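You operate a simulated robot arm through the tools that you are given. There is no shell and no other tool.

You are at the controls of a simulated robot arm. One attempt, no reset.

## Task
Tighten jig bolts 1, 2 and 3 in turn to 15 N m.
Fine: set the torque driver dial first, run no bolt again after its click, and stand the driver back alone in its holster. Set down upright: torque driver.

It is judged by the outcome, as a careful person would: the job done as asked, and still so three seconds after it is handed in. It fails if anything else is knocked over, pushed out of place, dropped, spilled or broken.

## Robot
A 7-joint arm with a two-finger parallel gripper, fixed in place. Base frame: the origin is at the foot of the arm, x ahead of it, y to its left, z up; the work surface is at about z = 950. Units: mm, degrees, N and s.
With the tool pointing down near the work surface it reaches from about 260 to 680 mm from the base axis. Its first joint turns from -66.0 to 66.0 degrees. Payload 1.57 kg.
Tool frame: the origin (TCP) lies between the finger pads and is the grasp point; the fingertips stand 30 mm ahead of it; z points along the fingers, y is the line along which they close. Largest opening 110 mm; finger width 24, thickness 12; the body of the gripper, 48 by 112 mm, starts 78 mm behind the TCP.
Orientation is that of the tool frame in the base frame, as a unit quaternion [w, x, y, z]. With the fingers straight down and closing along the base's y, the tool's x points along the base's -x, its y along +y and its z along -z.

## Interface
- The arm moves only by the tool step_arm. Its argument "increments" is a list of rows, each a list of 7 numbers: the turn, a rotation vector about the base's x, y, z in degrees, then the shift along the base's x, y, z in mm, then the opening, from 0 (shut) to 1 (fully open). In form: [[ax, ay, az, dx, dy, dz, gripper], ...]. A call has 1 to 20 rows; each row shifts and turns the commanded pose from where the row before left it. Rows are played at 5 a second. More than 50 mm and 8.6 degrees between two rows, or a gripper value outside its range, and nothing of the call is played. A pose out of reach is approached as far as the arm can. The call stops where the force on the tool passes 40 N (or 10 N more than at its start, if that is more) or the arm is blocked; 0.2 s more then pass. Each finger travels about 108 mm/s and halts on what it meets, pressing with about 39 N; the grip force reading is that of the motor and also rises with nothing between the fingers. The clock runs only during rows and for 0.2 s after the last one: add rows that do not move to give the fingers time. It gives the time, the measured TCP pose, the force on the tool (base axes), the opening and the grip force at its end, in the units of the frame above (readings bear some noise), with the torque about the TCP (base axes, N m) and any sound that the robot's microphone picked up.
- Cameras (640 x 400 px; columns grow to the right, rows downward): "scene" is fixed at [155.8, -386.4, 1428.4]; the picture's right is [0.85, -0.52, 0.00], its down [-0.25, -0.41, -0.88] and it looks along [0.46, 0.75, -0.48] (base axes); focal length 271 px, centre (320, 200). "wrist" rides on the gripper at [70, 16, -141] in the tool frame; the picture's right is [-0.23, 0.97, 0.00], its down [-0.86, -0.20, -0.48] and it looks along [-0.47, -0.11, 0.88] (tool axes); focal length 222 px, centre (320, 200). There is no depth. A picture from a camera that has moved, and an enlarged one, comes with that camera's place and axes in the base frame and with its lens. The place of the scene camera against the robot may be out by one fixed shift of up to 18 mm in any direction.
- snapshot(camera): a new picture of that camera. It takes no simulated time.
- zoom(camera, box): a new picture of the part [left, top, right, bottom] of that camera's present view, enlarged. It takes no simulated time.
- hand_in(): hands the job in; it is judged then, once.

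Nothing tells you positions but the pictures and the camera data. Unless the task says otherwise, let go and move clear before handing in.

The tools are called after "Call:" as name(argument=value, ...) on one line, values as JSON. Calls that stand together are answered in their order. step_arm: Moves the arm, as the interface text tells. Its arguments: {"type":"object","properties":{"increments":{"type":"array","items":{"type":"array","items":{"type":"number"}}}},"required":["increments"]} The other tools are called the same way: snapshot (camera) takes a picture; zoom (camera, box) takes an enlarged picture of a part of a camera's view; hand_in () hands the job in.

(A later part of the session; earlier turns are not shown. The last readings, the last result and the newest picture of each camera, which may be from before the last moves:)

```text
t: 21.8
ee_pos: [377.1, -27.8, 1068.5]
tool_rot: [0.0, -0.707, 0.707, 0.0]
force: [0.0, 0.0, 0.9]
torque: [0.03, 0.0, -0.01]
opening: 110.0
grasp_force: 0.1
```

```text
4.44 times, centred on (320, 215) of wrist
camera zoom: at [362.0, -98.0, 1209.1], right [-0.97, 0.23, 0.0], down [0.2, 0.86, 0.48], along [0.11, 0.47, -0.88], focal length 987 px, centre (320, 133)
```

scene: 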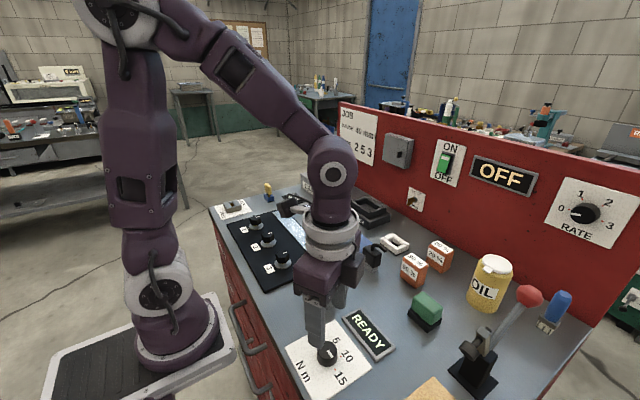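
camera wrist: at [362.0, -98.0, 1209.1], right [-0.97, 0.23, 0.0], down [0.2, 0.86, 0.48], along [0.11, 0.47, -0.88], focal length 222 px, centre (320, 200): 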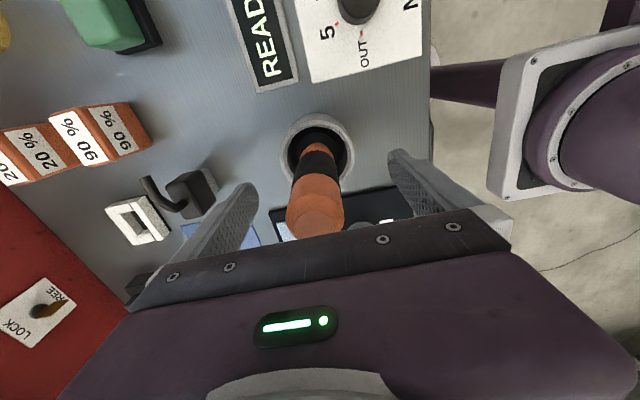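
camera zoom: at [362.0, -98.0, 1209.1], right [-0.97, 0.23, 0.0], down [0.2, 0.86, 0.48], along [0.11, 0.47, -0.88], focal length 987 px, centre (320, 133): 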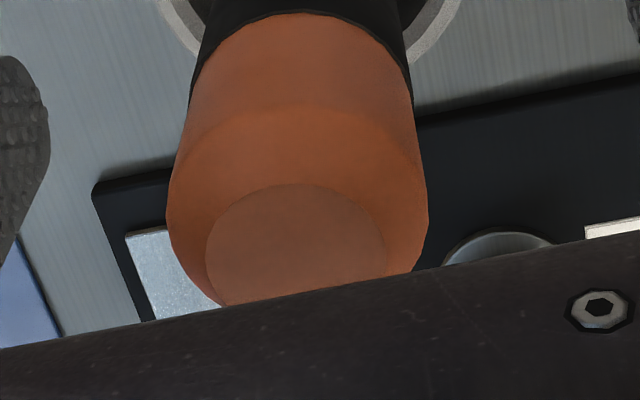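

The driver sits about 2.7 mm to +x and 1.7 mm to -y of the finger centre. I'll correct for that, lower a bit further and check again.

Call:
step_arm(increments=[[0, 0, 0, 2.7, -1.7, 0, 1], [0, 0, 0, 0, 0, -5, 1], [0, 0, 0, 0, 0, -5, 1], [0, 0, 0, 0, 0, 0, 1], [0, 0, 0, 0, 0, 0, 1]])

Call:
zoom(camera="wrist", box=[275, 105, 365, 195])

Call:
zoom(camera="scene", box=[290, 200, 360, 320])

```text
t: 23.0
ee_pos: [381.0, -29.8, 1058.1]
tool_rot: [0.001, 0.707, -0.707, 0.0]
force: [-0.4, 0.2, -0.7]
torque: [0.04, 0.01, 0.01]
opening: 110.0
grasp_force: 0.1
```

```text
4.44 times, centred on (320, 150) of wrist
camera zoom: at [365.1, -100.1, 1199.7], right [-0.97, 0.23, 0.0], down [0.2, 0.86, 0.48], along [0.11, 0.47, -0.88], focal length 987 px, centre (320, 422)
```

zoom: 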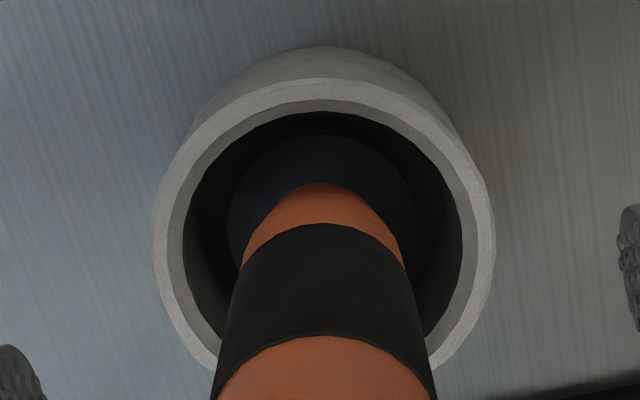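

```text
3.33 times, centred on (325, 260) of scene
camera zoom: at [155.8, -386.4, 1428.4], right [0.85, -0.52, 0.0], down [-0.25, -0.41, -0.88], along [0.46, 0.75, -0.48], focal length 903 px, centre (303, 0)
```

zoom: 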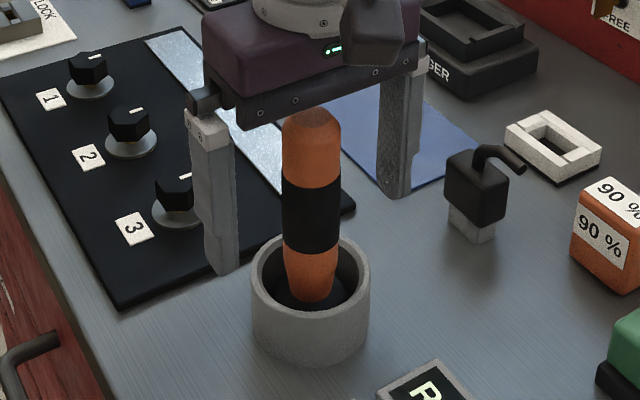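

The handle is now centred between the fingers to within about 1 mm, so I'll close on it.

Call:
step_arm(increments=[[0, 0, 0, -0.4, 0, 0, 0.6], [0, 0, 0, 0, 0, 0, 0.35], [0, 0, 0, 0, 0, 0, 0.0], [0, 0, 0, 0, 0, 0, 0.0], [0, 0, 0, 0, 0, 0, 0.0]])

Call:
zoom(camera="scene", box=[290, 200, 360, 320])

Call:
zoom(camera="wrist", box=[260, 100, 380, 250])

```text
t: 24.2
ee_pos: [381.1, -29.8, 1058.4]
tool_rot: [0.0, -0.707, 0.707, 0.0]
force: [-1.9, -0.6, 2.7]
torque: [-0.06, 0.14, -0.01]
opening: 33.4
grasp_force: 38.6
```

```text
3.33 times, centred on (325, 260) of scene
camera zoom: at [155.7, -386.5, 1428.4], right [0.85, -0.52, 0.0], down [-0.25, -0.41, -0.88], along [0.46, 0.75, -0.48], focal length 903 px, centre (303, 0)
```

zoom: 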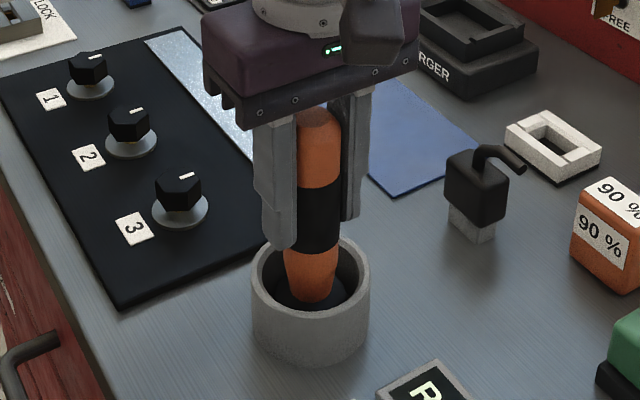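

```text
2.67 times, centred on (320, 175) of wrist
camera zoom: at [364.7, -100.3, 1200.1], right [-0.97, 0.23, 0.0], down [0.2, 0.86, 0.48], along [0.11, 0.47, -0.88], focal length 592 px, centre (320, 267)
```

zoom: 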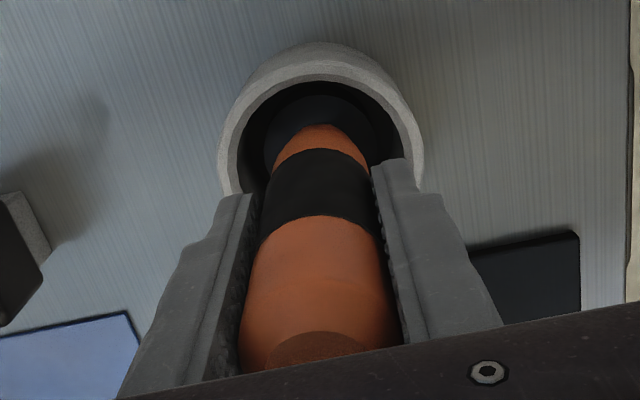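

The driver is gripped, with the fingers stopped at a 33 mm opening. I'll note this pose (381, -30, 1058.5) for putting it back, then lift it straight up and look at its lower end.

Call:
step_arm(increments=[[0, 0, 0, 0, 0, 5, 0.0], [0, 0, 0, 0, 0, 10, 0.0], [0, 0, 0, 0, 0, 15, 0.0], [0, 0, 0, 0, 0, 20, 0.0], [0, 0, 0, 0, 0, 25, 0.0], [0, 0, 0, 0, 0, 25, 0.0], [0, 0, 0, 0, 0, 20, 0.0], [0, 0, 0, 0, 0, 0, 0.0], [0, 0, 0, 0, 0, 0, 0.0]])

Call:
zoom(camera="scene", box=[270, 150, 390, 310])

Call:
zoom(camera="wrist", box=[250, 80, 390, 240])

Call:
zoom(camera="scene", box=[300, 210, 360, 310])

```text
t: 26.2
ee_pos: [379.7, -31.7, 1179.4]
tool_rot: [0.0, -0.706, 0.708, 0.001]
force: [-1.0, -0.6, -3.5]
torque: [0.03, -0.03, -0.01]
opening: 33.3
grasp_force: 39.1
```

```text
2.50 times, centred on (330, 230) of scene
camera zoom: at [155.9, -386.5, 1428.4], right [0.85, -0.52, 0.0], down [-0.25, -0.41, -0.88], along [0.46, 0.75, -0.48], focal length 677 px, centre (295, 125)
```

zoom: 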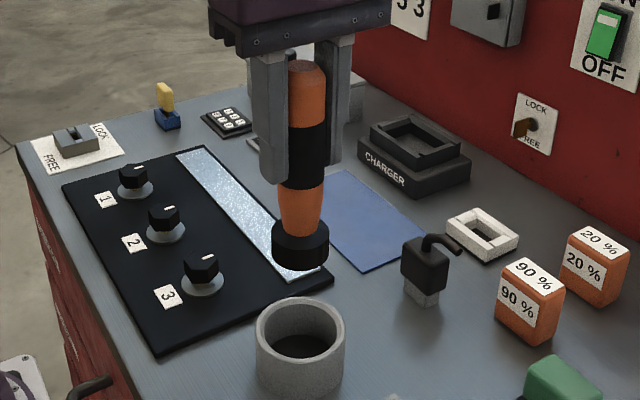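

```text
2.50 times, centred on (320, 160) of wrist
camera zoom: at [364.2, -100.0, 1320.0], right [-0.97, 0.23, 0.0], down [0.2, 0.86, 0.48], along [0.11, 0.47, -0.88], focal length 555 px, centre (320, 300)
```

zoom: 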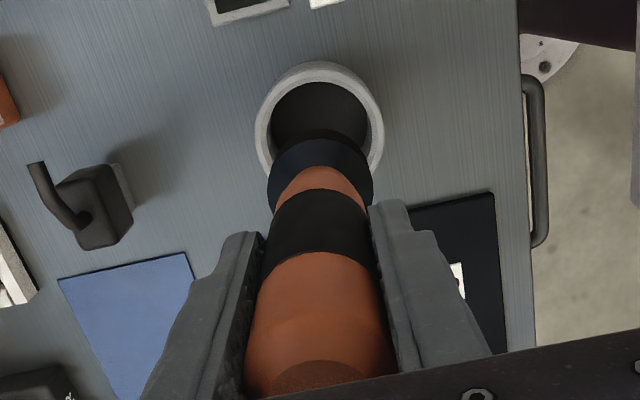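

```text
4.00 times, centred on (330, 260) of scene
camera zoom: at [155.9, -386.5, 1428.4], right [0.85, -0.52, 0.0], down [-0.25, -0.41, -0.88], along [0.46, 0.75, -0.48], focal length 1084 px, centre (280, -40)
```

zoom: 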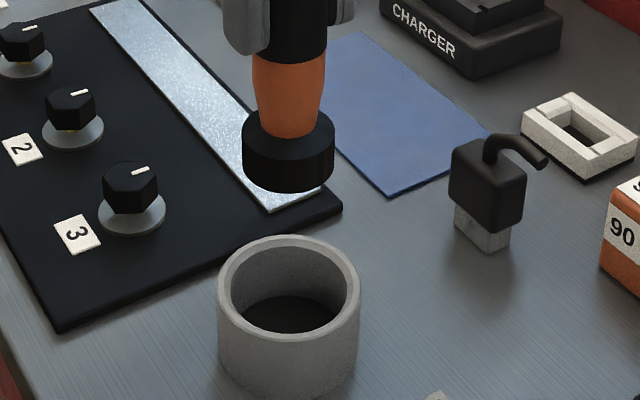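

The driver ends in a round black socket about 45 mm wide, with its bottom about 103 mm below the TCP. Next I'll carry it high across to bolt 1.

Call:
step_arm(increments=[[0, 0, 0, -1.5, 12, 0, 0.0], [0, 0, 0, -2.5, 24, 0, 0.0], [0, 0, 0, -2.5, 26, 0, 0.0], [0, 0, 0, -2.5, 26, 0, 0.0], [0, 0, 0, -2.5, 26, 0, 0.0], [0, 0, 0, -2.5, 26, 0, 0.0], [0, 0, 0, -2.5, 26, 0, 0.0], [0, 0, 0, -2.5, 26, 0, 0.0], [0, 0, 0, -2.5, 26, 0, 0.0], [0, 0, 0, -2.5, 26, 0, 0.0], [0, 0, 0, -2.5, 26, 0, 0.0], [0, 0, 0, -2.5, 26, 0, 0.0], [0, 0, 0, -2, 18, 0, 0.0], [0, 0, 0, 0, 8, 0, 0.0], [0, 0, 0, 0, 0, -20, 0.0], [0, 0, 0, 0, 0, -15, 0.0], [0, 0, 0, 0, 0, 0, 0.0], [0, 0, 0, 0, 0, 0, 0.0]])

Call:
snapshot(camera="wrist")

Call:
snapshot(camera="scene")

Call:
zoom(camera="wrist", box=[250, 80, 390, 240])

Call:
zoom(camera="scene", box=[210, 120, 330, 280])

```text
t: 30.0
ee_pos: [348.6, 292.4, 1144.0]
tool_rot: [0.0, 0.707, -0.707, 0.0]
force: [0.0, 0.3, -4.4]
torque: [0.03, 0.04, 0.01]
opening: 33.6
grasp_force: 38.9
```

```text
taken
camera wrist: at [333.8, 221.8, 1284.8], right [-0.97, 0.23, 0.0], down [0.2, 0.86, 0.48], along [0.11, 0.47, -0.88], focal length 222 px, centre (320, 200)
```

wrist: 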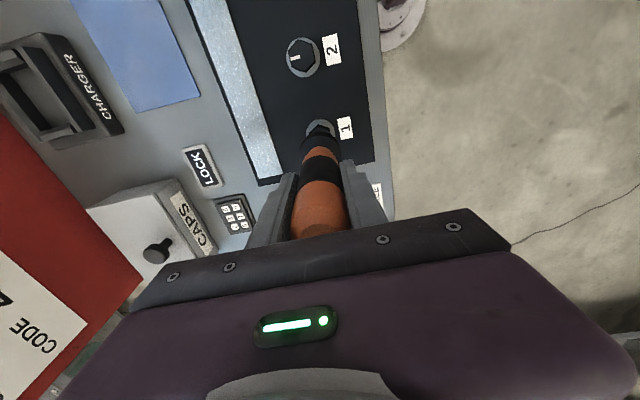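

```text
taken
```

scene: 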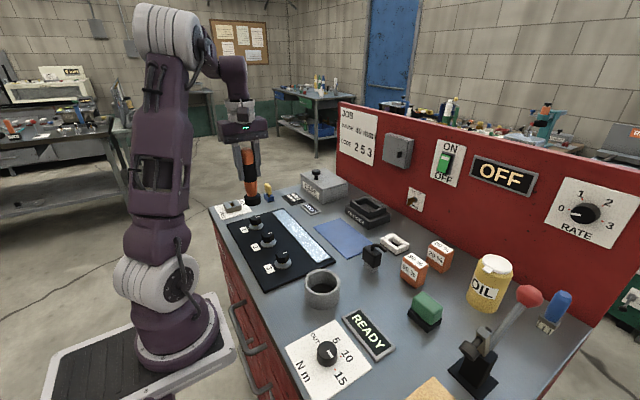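

```text
2.50 times, centred on (320, 160) of wrist
camera zoom: at [333.8, 221.8, 1284.8], right [-0.97, 0.23, 0.0], down [0.2, 0.86, 0.48], along [0.11, 0.47, -0.88], focal length 555 px, centre (320, 300)
```

zoom: 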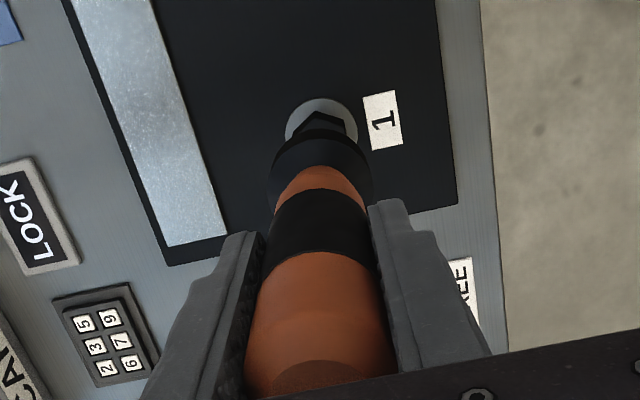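

```text
2.50 times, centred on (270, 200) of scene
camera zoom: at [155.9, -386.4, 1428.4], right [0.85, -0.52, 0.0], down [-0.25, -0.41, -0.88], along [0.46, 0.75, -0.48], focal length 677 px, centre (445, 200)
```

zoom: 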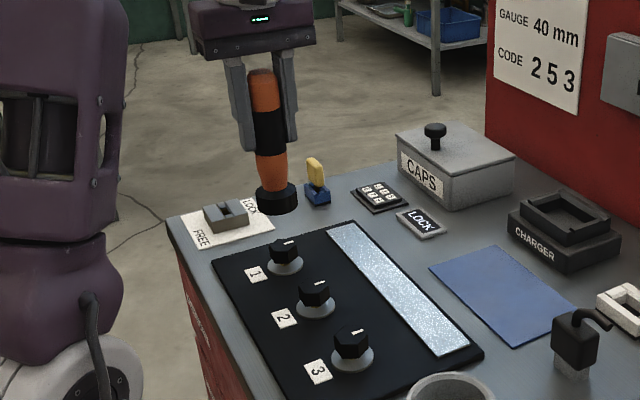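

Call:
zoom(camera="wrist", box=[295, 110, 345, 150])

Call:
zoom(camera="scene", box=[230, 180, 290, 250])

```text
10.00 times, centred on (320, 130) of wrist
camera zoom: at [333.8, 221.8, 1284.8], right [-0.97, 0.23, 0.0], down [0.2, 0.86, 0.48], along [0.11, 0.47, -0.88], focal length 2221 px, centre (320, 900)
```

zoom: 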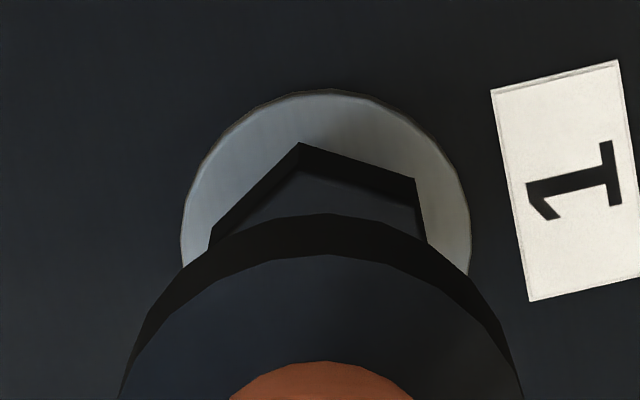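

```text
5.71 times, centred on (260, 215) of scene
camera zoom: at [155.9, -386.4, 1428.4], right [0.85, -0.52, 0.0], down [-0.25, -0.41, -0.88], along [0.46, 0.75, -0.48], focal length 1548 px, centre (663, 114)
```

zoom: 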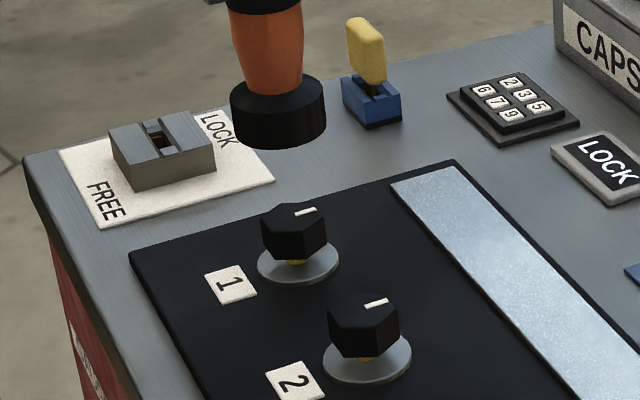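

Relative to the socket, bolt 1 is about 1.3 mm to -x and 1.6 mm to -y. I'll correct for that and lower until the socket is just above the head.

Call:
step_arm(increments=[[0, 0, 0, -1.3, -1.6, 0, 0.0], [0, 0, 0, 0, 0, -15, 0.0], [0, 0, 0, 0, 0, -15, 0.0], [0, 0, 0, 0, 0, -12, 0.0], [0, 0, 0, 0, 0, 0, 0.0], [0, 0, 0, 0, 0, 0, 0.0]])

Call:
zoom(camera="scene", box=[230, 170, 290, 250])

Call:
zoom(camera="wrist", box=[290, 100, 350, 150])

```text
t: 31.4
ee_pos: [347.5, 289.2, 1101.7]
tool_rot: [0.0, 0.707, -0.707, 0.0]
force: [-0.6, 0.6, -4.9]
torque: [-0.01, 0.0, -0.01]
opening: 33.4
grasp_force: 39.1
```

```text
5.00 times, centred on (260, 210) of scene
camera zoom: at [155.9, -386.4, 1428.4], right [0.85, -0.52, 0.0], down [-0.25, -0.41, -0.88], along [0.46, 0.75, -0.48], focal length 1355 px, centre (620, 150)
```

zoom: 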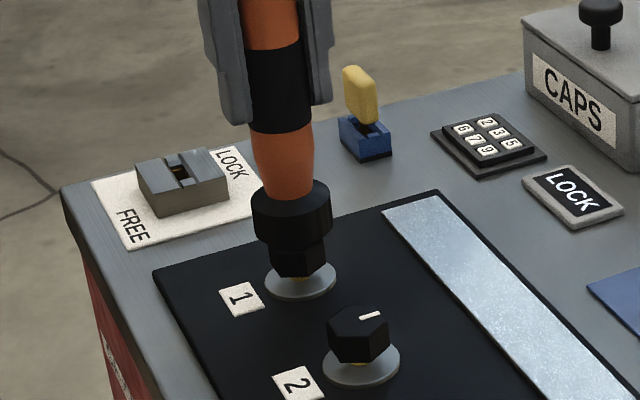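

```text
8.00 times, centred on (320, 125) of wrist
camera zoom: at [332.9, 219.3, 1243.2], right [-0.97, 0.23, 0.0], down [0.2, 0.86, 0.48], along [0.11, 0.47, -0.88], focal length 1777 px, centre (320, 800)
```

zoom: 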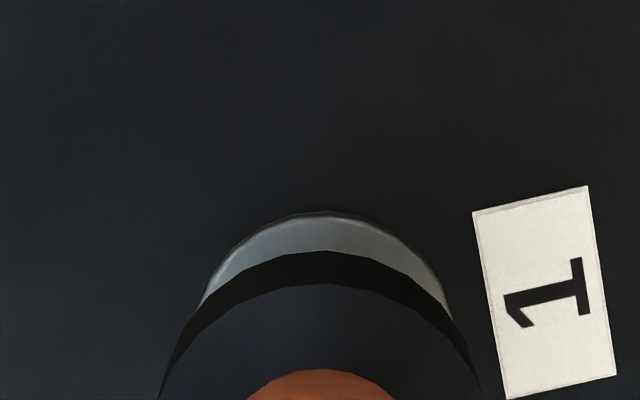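

The socket is just above the bolt 1 head and nearly concentric. After a small correction (-0.7, +0.9) I'll lower slowly and watch the force and any sound.

Call:
step_arm(increments=[[0, 0, 0, -0.7, 0.9, 0, 0.0], [0, 0, 0, 0, 0, -3, 0.0], [0, 0, 0, 0, 0, -3, 0.0], [0, 0, 0, 0, 0, -2, 0.0], [0, 0, 0, 0, 0, -2, 0.0], [0, 0, 0, 0, 0, -2, 0.0], [0, 0, 0, 0, 0, 0, 0.0]])

Call:
zoom(camera="scene", box=[230, 170, 290, 250])

Call:
zoom(camera="scene", box=[330, 300, 410, 370])

```text
t: 33.0
ee_pos: [347.2, 290.4, 1089.7]
tool_rot: [0.0, 0.707, -0.707, 0.0]
force: [0.1, 0.6, -4.6]
torque: [-0.05, -0.01, 0.02]
opening: 33.4
grasp_force: 39.4
```

```text
5.00 times, centred on (260, 210) of scene
camera zoom: at [155.9, -386.4, 1428.4], right [0.85, -0.52, 0.0], down [-0.25, -0.41, -0.88], along [0.46, 0.75, -0.48], focal length 1355 px, centre (620, 150)
```

zoom: 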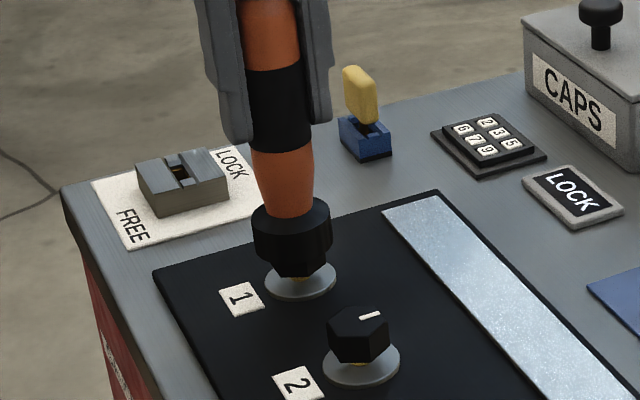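

```text
5.71 times, centred on (370, 335) of scene
camera zoom: at [155.9, -386.4, 1428.4], right [0.85, -0.52, 0.0], down [-0.25, -0.41, -0.88], along [0.46, 0.75, -0.48], focal length 1548 px, centre (34, -571)
```

zoom: 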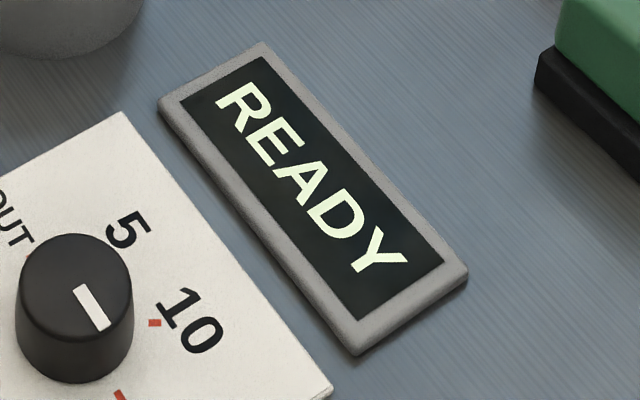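

There's no contact force yet, and the socket rim is coming down around the head. I'll keep lowering in small steps.

Call:
step_arm(increments=[[0, 0, 0, 0, 0, -1.5, 0.0], [0, 0, 0, 0, 0, -1.5, 0.0], [0, 0, 0, 0, 0, -1.5, 0.0], [0, 0, 0, 0, 0, -1.5, 0.0], [0, 0, 0, 0, 0, 0, 0.0]])

Call:
zoom(camera="scene", box=[230, 170, 290, 250])

```text
t: 34.2
ee_pos: [346.1, 290.3, 1082.8]
tool_rot: [0.0, 0.707, -0.707, 0.0]
force: [-0.8, -0.1, -4.7]
torque: [-0.02, 0.02, 0.05]
opening: 33.7
grasp_force: 39.5
```

```text
5.00 times, centred on (260, 210) of scene
camera zoom: at [155.9, -386.4, 1428.4], right [0.85, -0.52, 0.0], down [-0.25, -0.41, -0.88], along [0.46, 0.75, -0.48], focal length 1355 px, centre (620, 150)
```

zoom: 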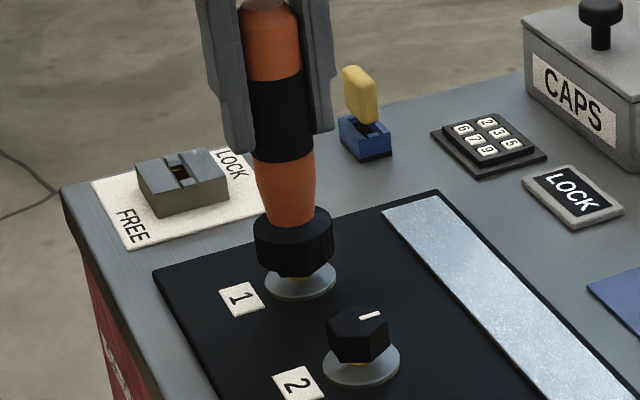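

Call:
step_arm(increments=[[0, 0, 0, 0, 0, -1.5, 0.0], [0, 0, 0, 0, 0, -1.5, 0.0], [0, 0, 0, 0, 0, -1.5, 0.0], [0, 0, 0, 0, 0, 0, 0.0]])

Call:
zoom(camera="scene", box=[230, 180, 280, 250])

Call:
zoom(camera="wrist", box=[270, 100, 370, 200])

```text
t: 35.2
ee_pos: [348.8, 290.3, 1080.0]
tool_rot: [0.0, -0.707, 0.707, 0.0]
force: [-0.5, -0.5, -4.4]
torque: [0.03, 0.01, -0.01]
opening: 33.6
grasp_force: 39.3
```

```text
5.71 times, centred on (255, 215) of scene
camera zoom: at [155.9, -386.4, 1428.4], right [0.85, -0.52, 0.0], down [-0.25, -0.41, -0.88], along [0.46, 0.75, -0.48], focal length 1548 px, centre (691, 114)
```

zoom: 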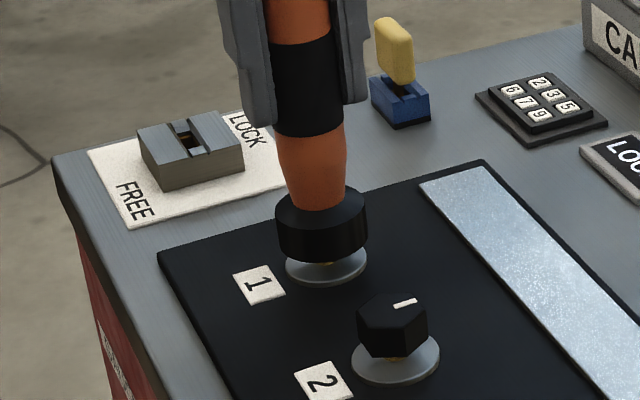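

```text
4.00 times, centred on (320, 150) of wrist
camera zoom: at [333.0, 220.3, 1220.2], right [-0.97, 0.23, 0.0], down [0.2, 0.86, 0.48], along [0.11, 0.47, -0.88], focal length 888 px, centre (320, 400)
```

zoom: 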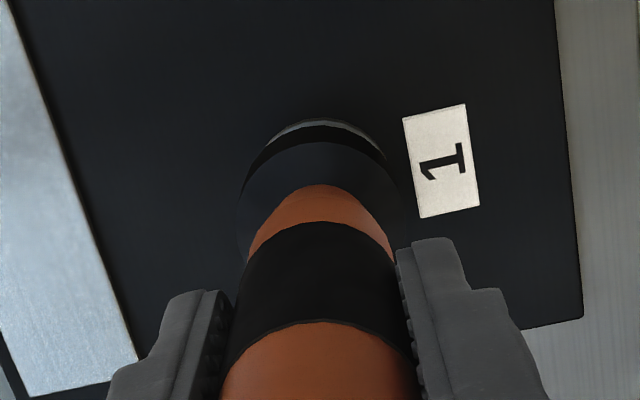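

Call:
zoom(camera="wrist", box=[300, 120, 345, 150])

Call:
zoom(camera="scene", box=[245, 205, 269, 233])

```text
13.33 times, centred on (322, 135) of wrist
camera zoom: at [333.0, 220.3, 1220.2], right [-0.97, 0.23, 0.0], down [0.2, 0.86, 0.48], along [0.11, 0.47, -0.88], focal length 2962 px, centre (287, 1067)
```

zoom: 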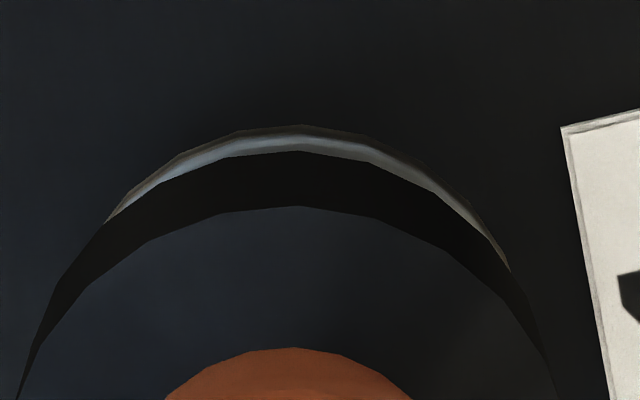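

```text
14.29 times, centred on (257, 219) of scene
camera zoom: at [155.9, -386.4, 1428.4], right [0.85, -0.52, 0.0], down [-0.25, -0.41, -0.88], along [0.46, 0.75, -0.48], focal length 3871 px, centre (1220, -71)
```

zoom: 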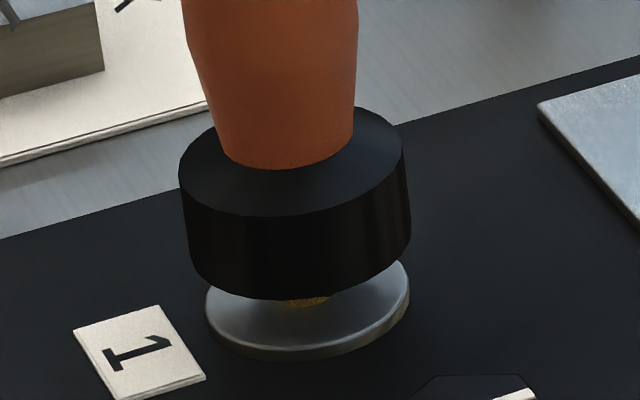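

The socket is well aligned over the head, with the shank still showing below it. I'll continue down until I feel contact.

Call:
step_arm(increments=[[0, 0, 0, 0, 0, -1, 0.0], [0, 0, 0, 0, 0, -1, 0.0], [0, 0, 0, 0, 0, -1, 0.0], [0, 0, 0, 0, 0, -1, 0.0], [0, 0, 0, 0, 0, 0, 0.0]])

Call:
zoom(camera="scene", box=[245, 205, 269, 233])

```text
t: 36.4
ee_pos: [347.0, 291.5, 1075.6]
tool_rot: [0.0, -0.707, 0.707, -0.001]
force: [0.4, -0.1, 1.7]
torque: [0.01, -0.04, 0.03]
opening: 33.4
grasp_force: 38.8
```

```text
14.29 times, centred on (257, 219) of scene
camera zoom: at [155.8, -386.5, 1428.4], right [0.85, -0.52, 0.0], down [-0.25, -0.41, -0.88], along [0.46, 0.75, -0.48], focal length 3871 px, centre (1220, -71)
```

zoom: 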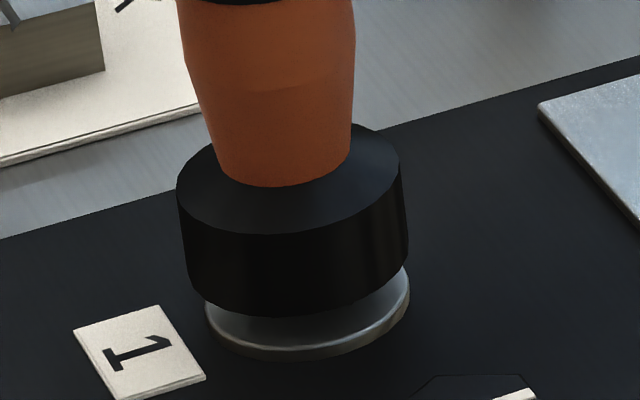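

Contact has begun: the force has risen about 6 N, so the socket is seated on the head. I'll press slightly and wait to see whether the driver runs on its own before trying a turn.

Call:
step_arm(increments=[[0, 0, 0, 0, 0, -0.7, 0.0], [0, 0, 0, 0, 0, 0, 0.0], [0, 0, 0, 0, 0, 0, 0.0], [0, 0, 0, 0, 0, 0, 0.0]])

Call:
zoom(camera="scene", box=[245, 205, 269, 233])

Call:
zoom(camera="scene", box=[330, 300, 410, 370])

```text
t: 37.4
ee_pos: [348.4, 291.3, 1074.1]
tool_rot: [0.0, -0.707, 0.707, 0.0]
force: [-0.5, 0.5, -3.8]
torque: [0.0, -0.01, -0.01]
opening: 33.6
grasp_force: 38.8
```

```text
14.29 times, centred on (257, 219) of scene
camera zoom: at [155.9, -386.4, 1428.4], right [0.85, -0.52, 0.0], down [-0.25, -0.41, -0.88], along [0.46, 0.75, -0.48], focal length 3871 px, centre (1220, -71)
```

zoom: 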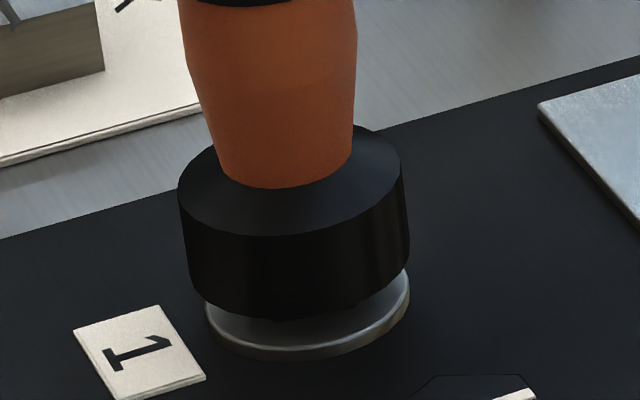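

```text
5.71 times, centred on (370, 335) of scene
camera zoom: at [155.9, -386.4, 1428.4], right [0.85, -0.52, 0.0], down [-0.25, -0.41, -0.88], along [0.46, 0.75, -0.48], focal length 1548 px, centre (34, -571)
```

zoom: 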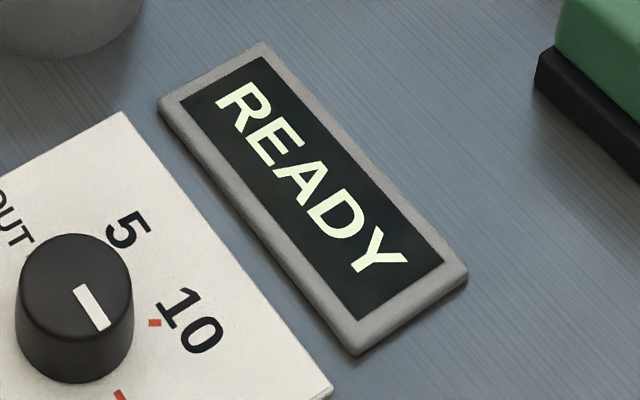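

The contact force fell away and the shank is no longer visible below the socket, so pressing seems to run the bolt down. I'll continue in small presses and listen for the click.

Call:
step_arm(increments=[[0, 0, 0, 0, 0, -0.7, 0.0], [0, 0, 0, 0, 0, 0, 0.0], [0, 0, 0, 0, 0, 0, 0.0]])

Call:
zoom(camera="scene", box=[245, 205, 269, 233])

Call:
zoom(camera="wrist", box=[270, 100, 370, 200])

```text
t: 38.2
ee_pos: [348.5, 289.6, 1073.8]
tool_rot: [0.001, -0.707, 0.707, 0.0]
force: [0.4, 0.5, -3.2]
torque: [0.04, -0.08, -0.01]
opening: 33.6
grasp_force: 39.1
```

```text
14.29 times, centred on (257, 219) of scene
camera zoom: at [155.9, -386.4, 1428.4], right [0.85, -0.52, 0.0], down [-0.25, -0.41, -0.88], along [0.46, 0.75, -0.48], focal length 3871 px, centre (1220, -71)
```

zoom: 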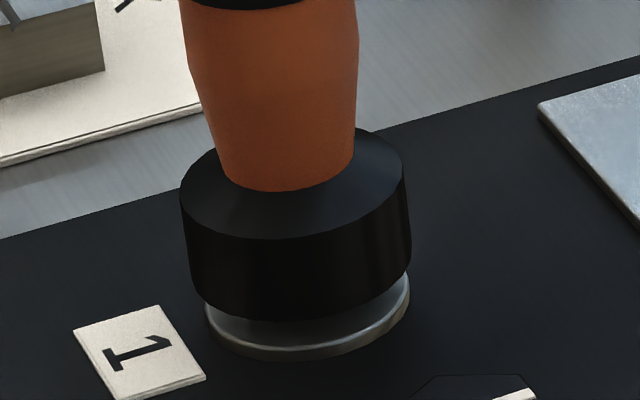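

```text
4.00 times, centred on (320, 150) of wrist
camera zoom: at [332.6, 220.1, 1215.1], right [-0.97, 0.23, 0.0], down [0.2, 0.86, 0.48], along [0.11, 0.47, -0.88], focal length 888 px, centre (320, 400)
```

zoom: 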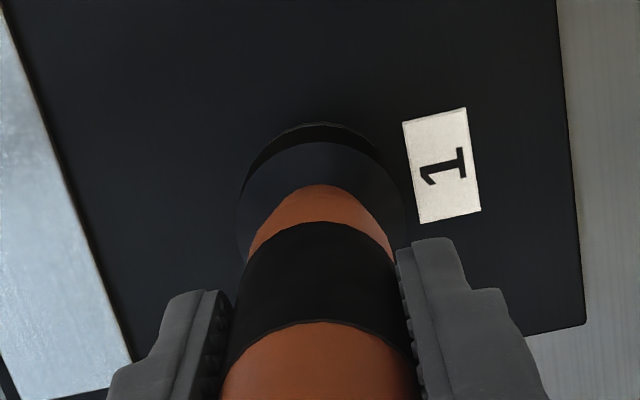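

Call:
step_arm(increments=[[0, 0, 0, 0, 0, -0.7, 0.0], [0, 0, 0, 0, 0, 0, 0.0], [0, 0, 0, 0, 0, 0, 0.0], [0, 0, 0, 0, 0, 0, 0.0]])

```text
t: 39.2
ee_pos: [346.2, 289.8, 1073.5]
tool_rot: [0.0, 0.707, -0.707, 0.0]
force: [1.1, 0.0, -3.9]
torque: [-0.02, 0.0, 0.03]
opening: 33.6
grasp_force: 38.7
```

Call:
step_arm(increments=[[0, 0, 0, 0, 0, -0.8, 0.0], [0, 0, 0, 0, 0, 0, 0.0], [0, 0, 0, 0, 0, 0, 0.0]])

Call:
zoom(camera="scene", box=[245, 205, 269, 233])

```text
t: 40.0
ee_pos: [345.5, 289.2, 1072.4]
tool_rot: [0.0, -0.707, 0.707, 0.0]
force: [-0.9, -0.5, 0.8]
torque: [0.01, -0.03, 0.01]
opening: 33.6
grasp_force: 39.1
```

```text
14.29 times, centred on (257, 219) of scene
camera zoom: at [155.8, -386.5, 1428.4], right [0.85, -0.52, 0.0], down [-0.25, -0.41, -0.88], along [0.46, 0.75, -0.48], focal length 3871 px, centre (1220, -71)
```

zoom: 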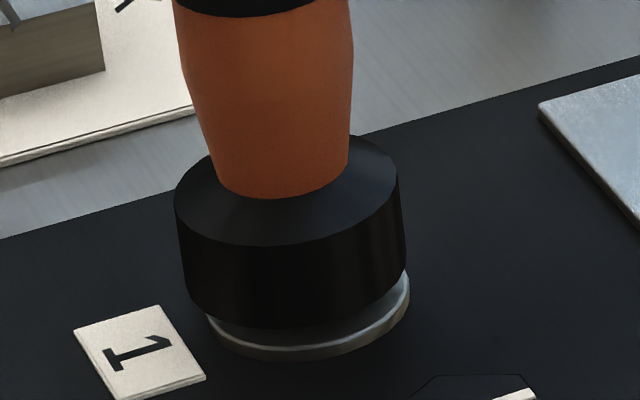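

Call:
step_arm(increments=[[0, 0, 0, 1.5, 0.5, 0, 0.0], [0, 0, 0, 0, 0, 0, 0.0], [0, 0, 0, 0, 0, 0, 0.0]])

Call:
zoom(camera="scene", box=[245, 205, 269, 233])

Call:
zoom(camera="wrist", box=[270, 100, 370, 200])

```text
t: 40.8
ee_pos: [349.2, 290.4, 1073.8]
tool_rot: [0.001, -0.707, 0.707, 0.0]
force: [1.0, -0.9, -4.2]
torque: [0.01, 0.01, 0.01]
opening: 33.5
grasp_force: 39.0
```

```text
14.29 times, centred on (257, 219) of scene
camera zoom: at [155.9, -386.4, 1428.4], right [0.85, -0.52, 0.0], down [-0.25, -0.41, -0.88], along [0.46, 0.75, -0.48], focal length 3871 px, centre (1220, -71)
```

zoom: 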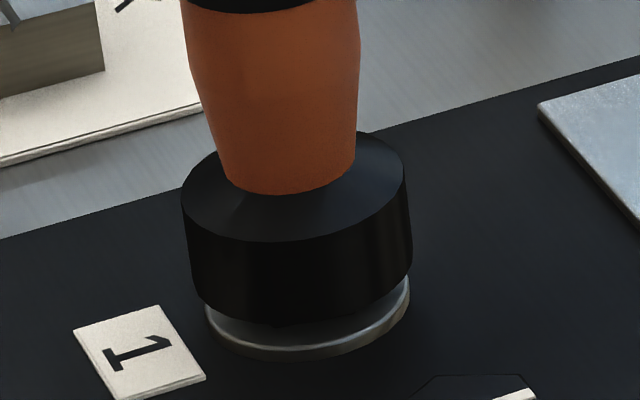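

```text
4.00 times, centred on (320, 150) of wrist
camera zoom: at [333.0, 220.7, 1213.9], right [-0.97, 0.23, 0.0], down [0.2, 0.86, 0.48], along [0.11, 0.47, -0.88], focal length 888 px, centre (320, 400)
```

zoom: 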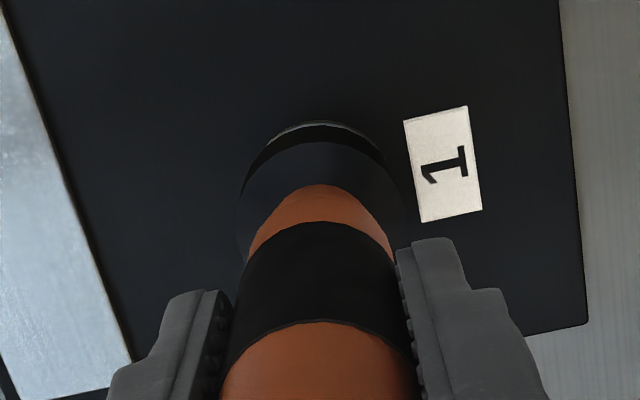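

Call:
step_arm(increments=[[0, 0, 0, 0, 0, -0.8, 0.0], [0, 0, 0, 0, 0, 0, 0.0], [0, 0, 0, 0, 0, 0, 0.0], [0, 0, 0, 0, 0, 0, 0.0]])

Call:
zoom(camera="scene", box=[245, 205, 269, 233])

```text
t: 41.8
ee_pos: [347.5, 290.4, 1071.8]
tool_rot: [0.0, 0.707, -0.707, -0.001]
force: [1.4, 1.6, 0.1]
torque: [0.1, -0.09, 0.0]
opening: 33.6
grasp_force: 39.1
```

```text
14.29 times, centred on (257, 219) of scene
camera zoom: at [155.9, -386.4, 1428.4], right [0.85, -0.52, 0.0], down [-0.25, -0.41, -0.88], along [0.46, 0.75, -0.48], focal length 3871 px, centre (1220, -71)
```

zoom: 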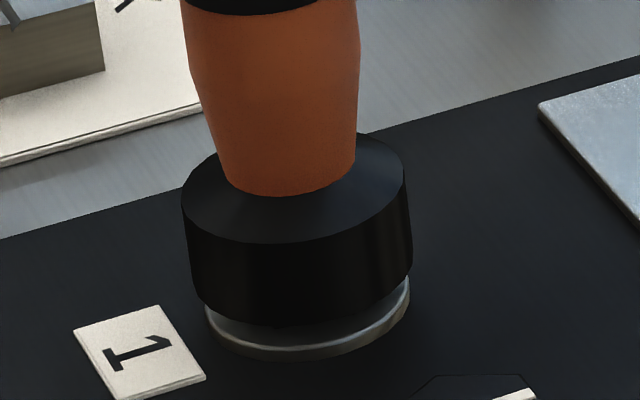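

Call:
step_arm(increments=[[0, 0, 0, 0, 0, 0, 0.0], [0, 0, 0, 0, 0, 0, 0.0], [0, 0, 0, 0, 0, 0, 0.0], [0, 0, 0, 0, 0, 0, 0.0], [0, 0, 0, 0, 0, 0, 0.0]])

Call:
zoom(camera="scene", box=[245, 205, 269, 233])

```text
t: 43.0
ee_pos: [348.6, 289.9, 1071.9]
tool_rot: [0.001, -0.707, 0.707, 0.0]
force: [2.1, 2.7, 2.7]
torque: [0.16, -0.18, 0.0]
opening: 33.6
grasp_force: 39.0
```

```text
14.29 times, centred on (257, 219) of scene
camera zoom: at [155.9, -386.4, 1428.4], right [0.85, -0.52, 0.0], down [-0.25, -0.41, -0.88], along [0.46, 0.75, -0.48], focal length 3871 px, centre (1220, -71)
```

zoom: 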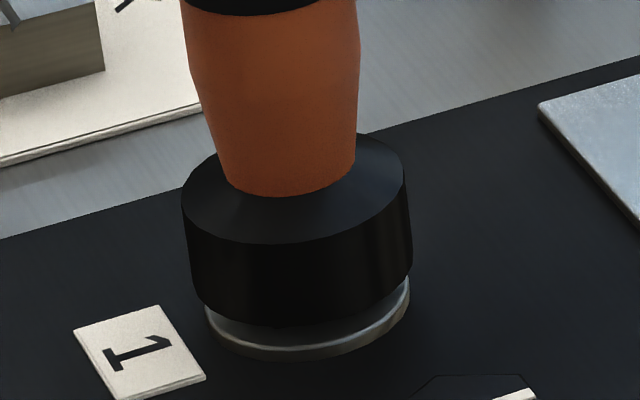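

The contact is now holding steady at about 7 N and there's been no click yet. I'll press slightly harder to see whether the driver starts.

Call:
step_arm(increments=[[0, 0, 0, 0, 0, -0.6, 0.0], [0, 0, 0, 0, 0, 0, 0.0], [0, 0, 0, 0, 0, 0, 0.0], [0, 0, 0, 0, 0, 0, 0.0]])

Call:
zoom(camera="scene", box=[245, 205, 269, 233])

Call:
zoom(camera="scene", box=[330, 300, 410, 370])

```text
t: 44.0
ee_pos: [348.3, 290.1, 1071.1]
tool_rot: [0.0, 0.707, -0.707, 0.001]
force: [-9.3, -5.1, 20.4]
torque: [-0.39, 0.97, 0.35]
opening: 33.7
grasp_force: 39.1
```

```text
14.29 times, centred on (257, 219) of scene
camera zoom: at [155.3, -386.8, 1428.4], right [0.85, -0.52, 0.0], down [-0.25, -0.41, -0.88], along [0.46, 0.75, -0.48], focal length 3871 px, centre (1220, -71)
```

zoom: 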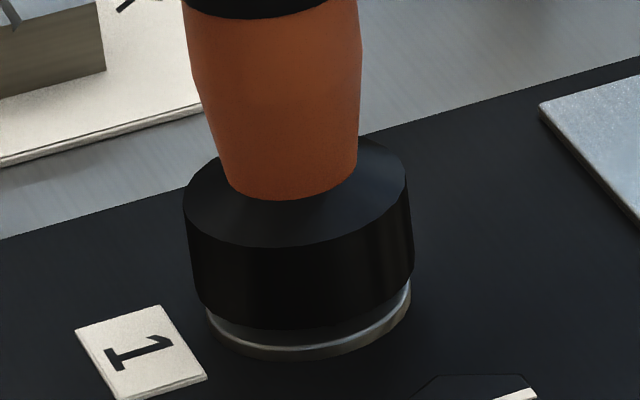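

```text
5.71 times, centred on (370, 335) of scene
camera zoom: at [155.3, -386.8, 1428.4], right [0.85, -0.52, 0.0], down [-0.25, -0.41, -0.88], along [0.46, 0.75, -0.48], focal length 1548 px, centre (34, -571)
```

zoom: 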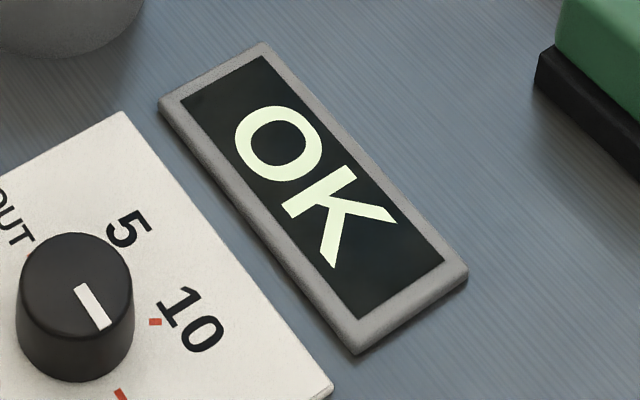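

The display has changed from READY to OK and the contact force jumped to 20 N, so bolt 1 appears to have reached torque. I'll lift off straight away so it isn't run again.

Call:
step_arm(increments=[[0, 0, 0, 0, 0, 3, 0.0], [0, 0, 0, 0, 0, 5, 0.0], [0, 0, 0, 0, 0, 12, 0.0], [0, 0, 0, 0, 0, 20, 0.0], [0, 0, 0, 0, 0, 0, 0.0]])

Call:
zoom(camera="scene", box=[330, 300, 410, 370])

Call:
zoom(camera="scene", box=[230, 180, 290, 250])

Call:
zoom(camera="wrist", box=[250, 80, 390, 240])

```text
t: 45.2
ee_pos: [349.5, 290.9, 1112.5]
tool_rot: [0.0, -0.707, 0.707, 0.0]
force: [0.1, 0.0, -5.2]
torque: [0.0, 0.04, -0.01]
opening: 33.5
grasp_force: 38.8
```

```text
5.71 times, centred on (370, 335) of scene
camera zoom: at [155.9, -386.4, 1428.4], right [0.85, -0.52, 0.0], down [-0.25, -0.41, -0.88], along [0.46, 0.75, -0.48], focal length 1548 px, centre (34, -571)
```

zoom: 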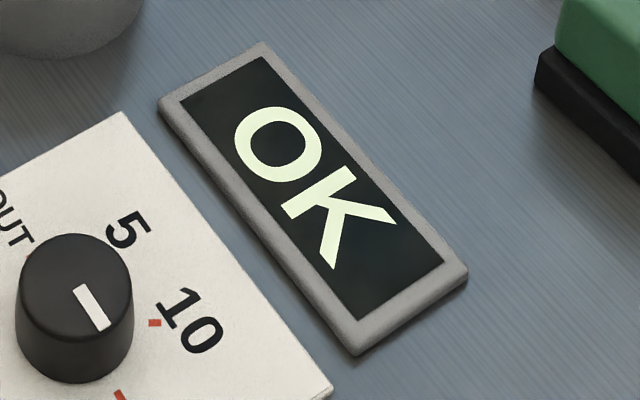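

```text
5.71 times, centred on (260, 215) of scene
camera zoom: at [155.9, -386.4, 1428.4], right [0.85, -0.52, 0.0], down [-0.25, -0.41, -0.88], along [0.46, 0.75, -0.48], focal length 1548 px, centre (663, 114)
```

zoom: 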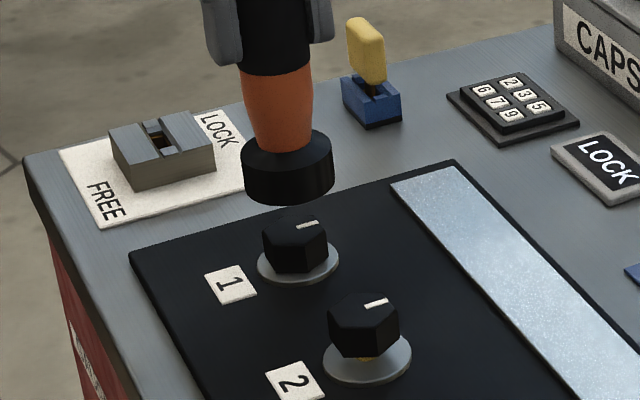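

```text
2.50 times, centred on (320, 160) of wrist
camera zoom: at [334.4, 220.7, 1253.3], right [-0.97, 0.23, 0.0], down [0.2, 0.86, 0.48], along [0.11, 0.47, -0.88], focal length 555 px, centre (320, 300)
```

zoom: 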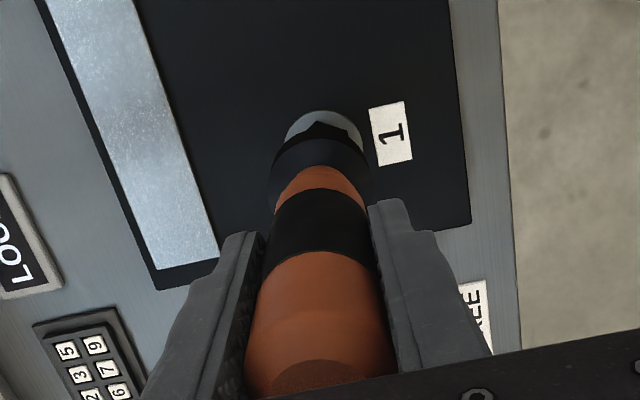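

Bolt 1 is now seated on its washer, and the display stays on OK. Next I'll raise the driver, move above bolt 2 and measure its position from there.

Call:
step_arm(increments=[[0, 0, 0, 0, 0, 15, 0.0], [0, 0, 0, 0, 0, 15, 0.0], [0, 0, 0, -0.5, -20, 0, 0.0], [0, 0, 0, -0.5, -25, 0, 0.0], [0, 0, 0, -0.5, -25, 0, 0.0], [0, 0, 0, 0, -25.7, 0, 0.0], [0, 0, 0, 0, 0, 0, 0.0], [0, 0, 0, 0, 0, 0, 0.0]])

Call:
zoom(camera="wrist", box=[295, 110, 345, 150])

Call:
zoom(camera="scene", box=[230, 190, 300, 270])

Call:
zoom(camera="scene", box=[330, 300, 410, 370])

Call:
zoom(camera="wrist", box=[250, 80, 390, 240])

```text
t: 47.0
ee_pos: [348.6, 193.4, 1141.6]
tool_rot: [0.0, -0.707, 0.708, -0.001]
force: [-0.1, -0.5, -4.6]
torque: [0.02, -0.01, 0.01]
opening: 33.4
grasp_force: 39.0
```

```text
10.00 times, centred on (320, 130) of wrist
camera zoom: at [332.5, 124.2, 1282.0], right [-0.97, 0.23, 0.0], down [0.2, 0.86, 0.48], along [0.11, 0.47, -0.88], focal length 2221 px, centre (320, 900)
```

zoom: 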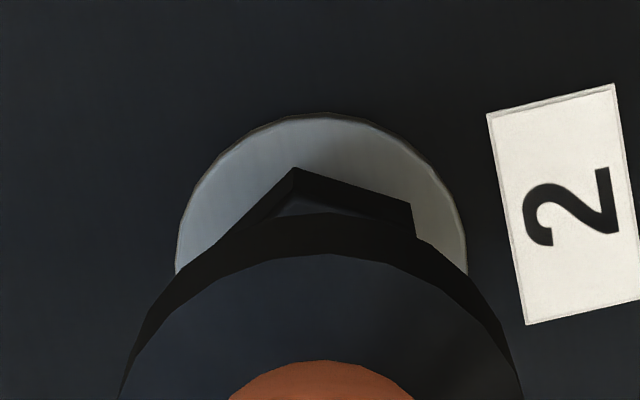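

```text
5.00 times, centred on (265, 230) of scene
camera zoom: at [155.9, -386.4, 1428.4], right [0.85, -0.52, 0.0], down [-0.25, -0.41, -0.88], along [0.46, 0.75, -0.48], focal length 1355 px, centre (595, 50)
```

zoom: 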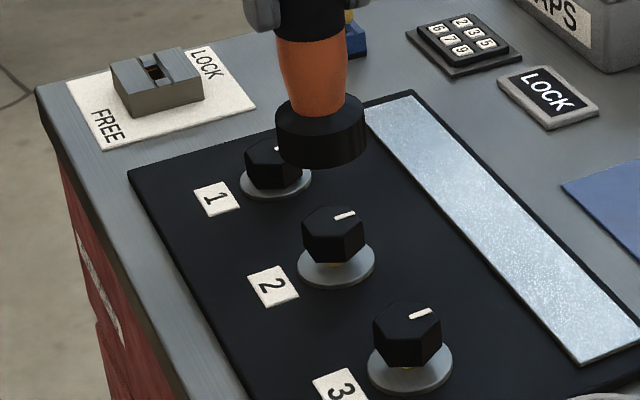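

```text
5.71 times, centred on (370, 335) of scene
camera zoom: at [155.9, -386.4, 1428.4], right [0.85, -0.52, 0.0], down [-0.25, -0.41, -0.88], along [0.46, 0.75, -0.48], focal length 1548 px, centre (34, -571)
```

zoom: 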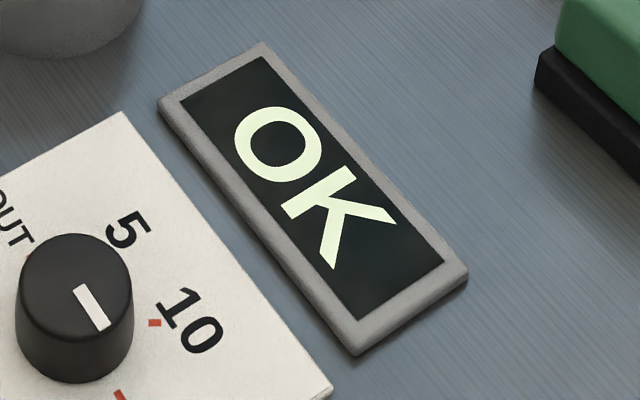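

```text
2.50 times, centred on (320, 160) of wrist
camera zoom: at [332.5, 124.2, 1282.0], right [-0.97, 0.23, 0.0], down [0.2, 0.86, 0.48], along [0.11, 0.47, -0.88], focal length 555 px, centre (320, 300)
```

zoom: 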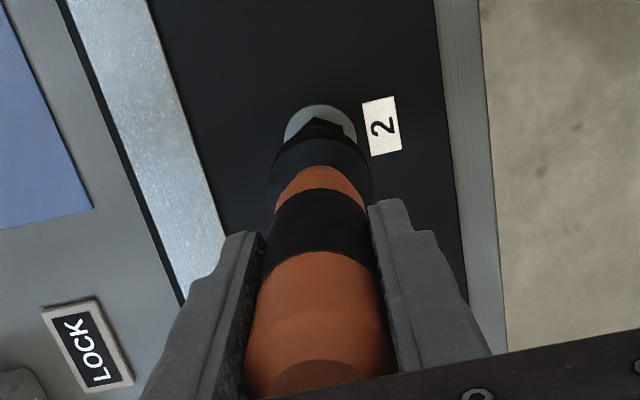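

The driver is within about 0.5 mm of bolt 2, and the display still shows OK from bolt 1. I'll go down in stages until the socket is around the head.

Call:
step_arm(increments=[[0, 0, 0, 0, 0.5, -12, 0.0], [0, 0, 0, 0, 0, -12, 0.0], [0, 0, 0, 0, 0, -12, 0.0], [0, 0, 0, 0, 0, -8, 0.0], [0, 0, 0, 0, 0, -5, 0.0], [0, 0, 0, 0, 0, 0, 0.0], [0, 0, 0, 0, 0, 0, 0.0]])

Call:
zoom(camera="wrist", box=[295, 110, 345, 150])

Call:
zoom(camera="scene", box=[245, 210, 285, 255])

```text
t: 48.6
ee_pos: [348.3, 194.9, 1093.4]
tool_rot: [0.0, 0.707, -0.707, 0.001]
force: [0.7, 0.9, -3.9]
torque: [0.0, -0.03, 0.0]
opening: 33.7
grasp_force: 38.7
```

```text
10.00 times, centred on (320, 130) of wrist
camera zoom: at [332.5, 124.9, 1233.5], right [-0.97, 0.23, 0.0], down [0.2, 0.86, 0.48], along [0.11, 0.47, -0.88], focal length 2221 px, centre (320, 900)
```

zoom: 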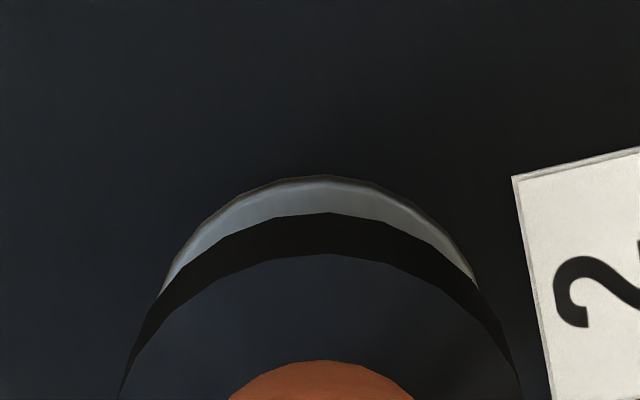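

```text
8.89 times, centred on (265, 232) of scene
camera zoom: at [155.9, -386.4, 1428.4], right [0.85, -0.52, 0.0], down [-0.25, -0.41, -0.88], along [0.46, 0.75, -0.48], focal length 2409 px, centre (809, -89)
```

zoom: 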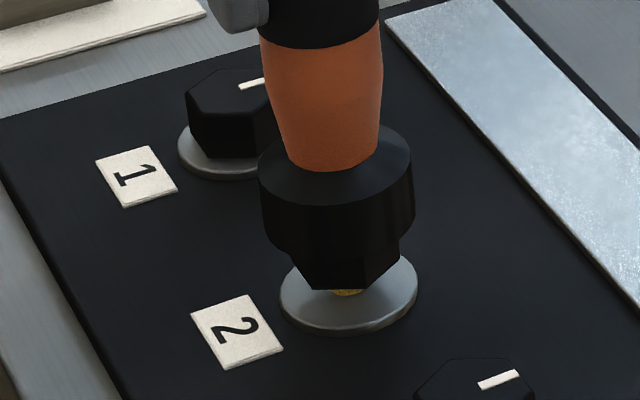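

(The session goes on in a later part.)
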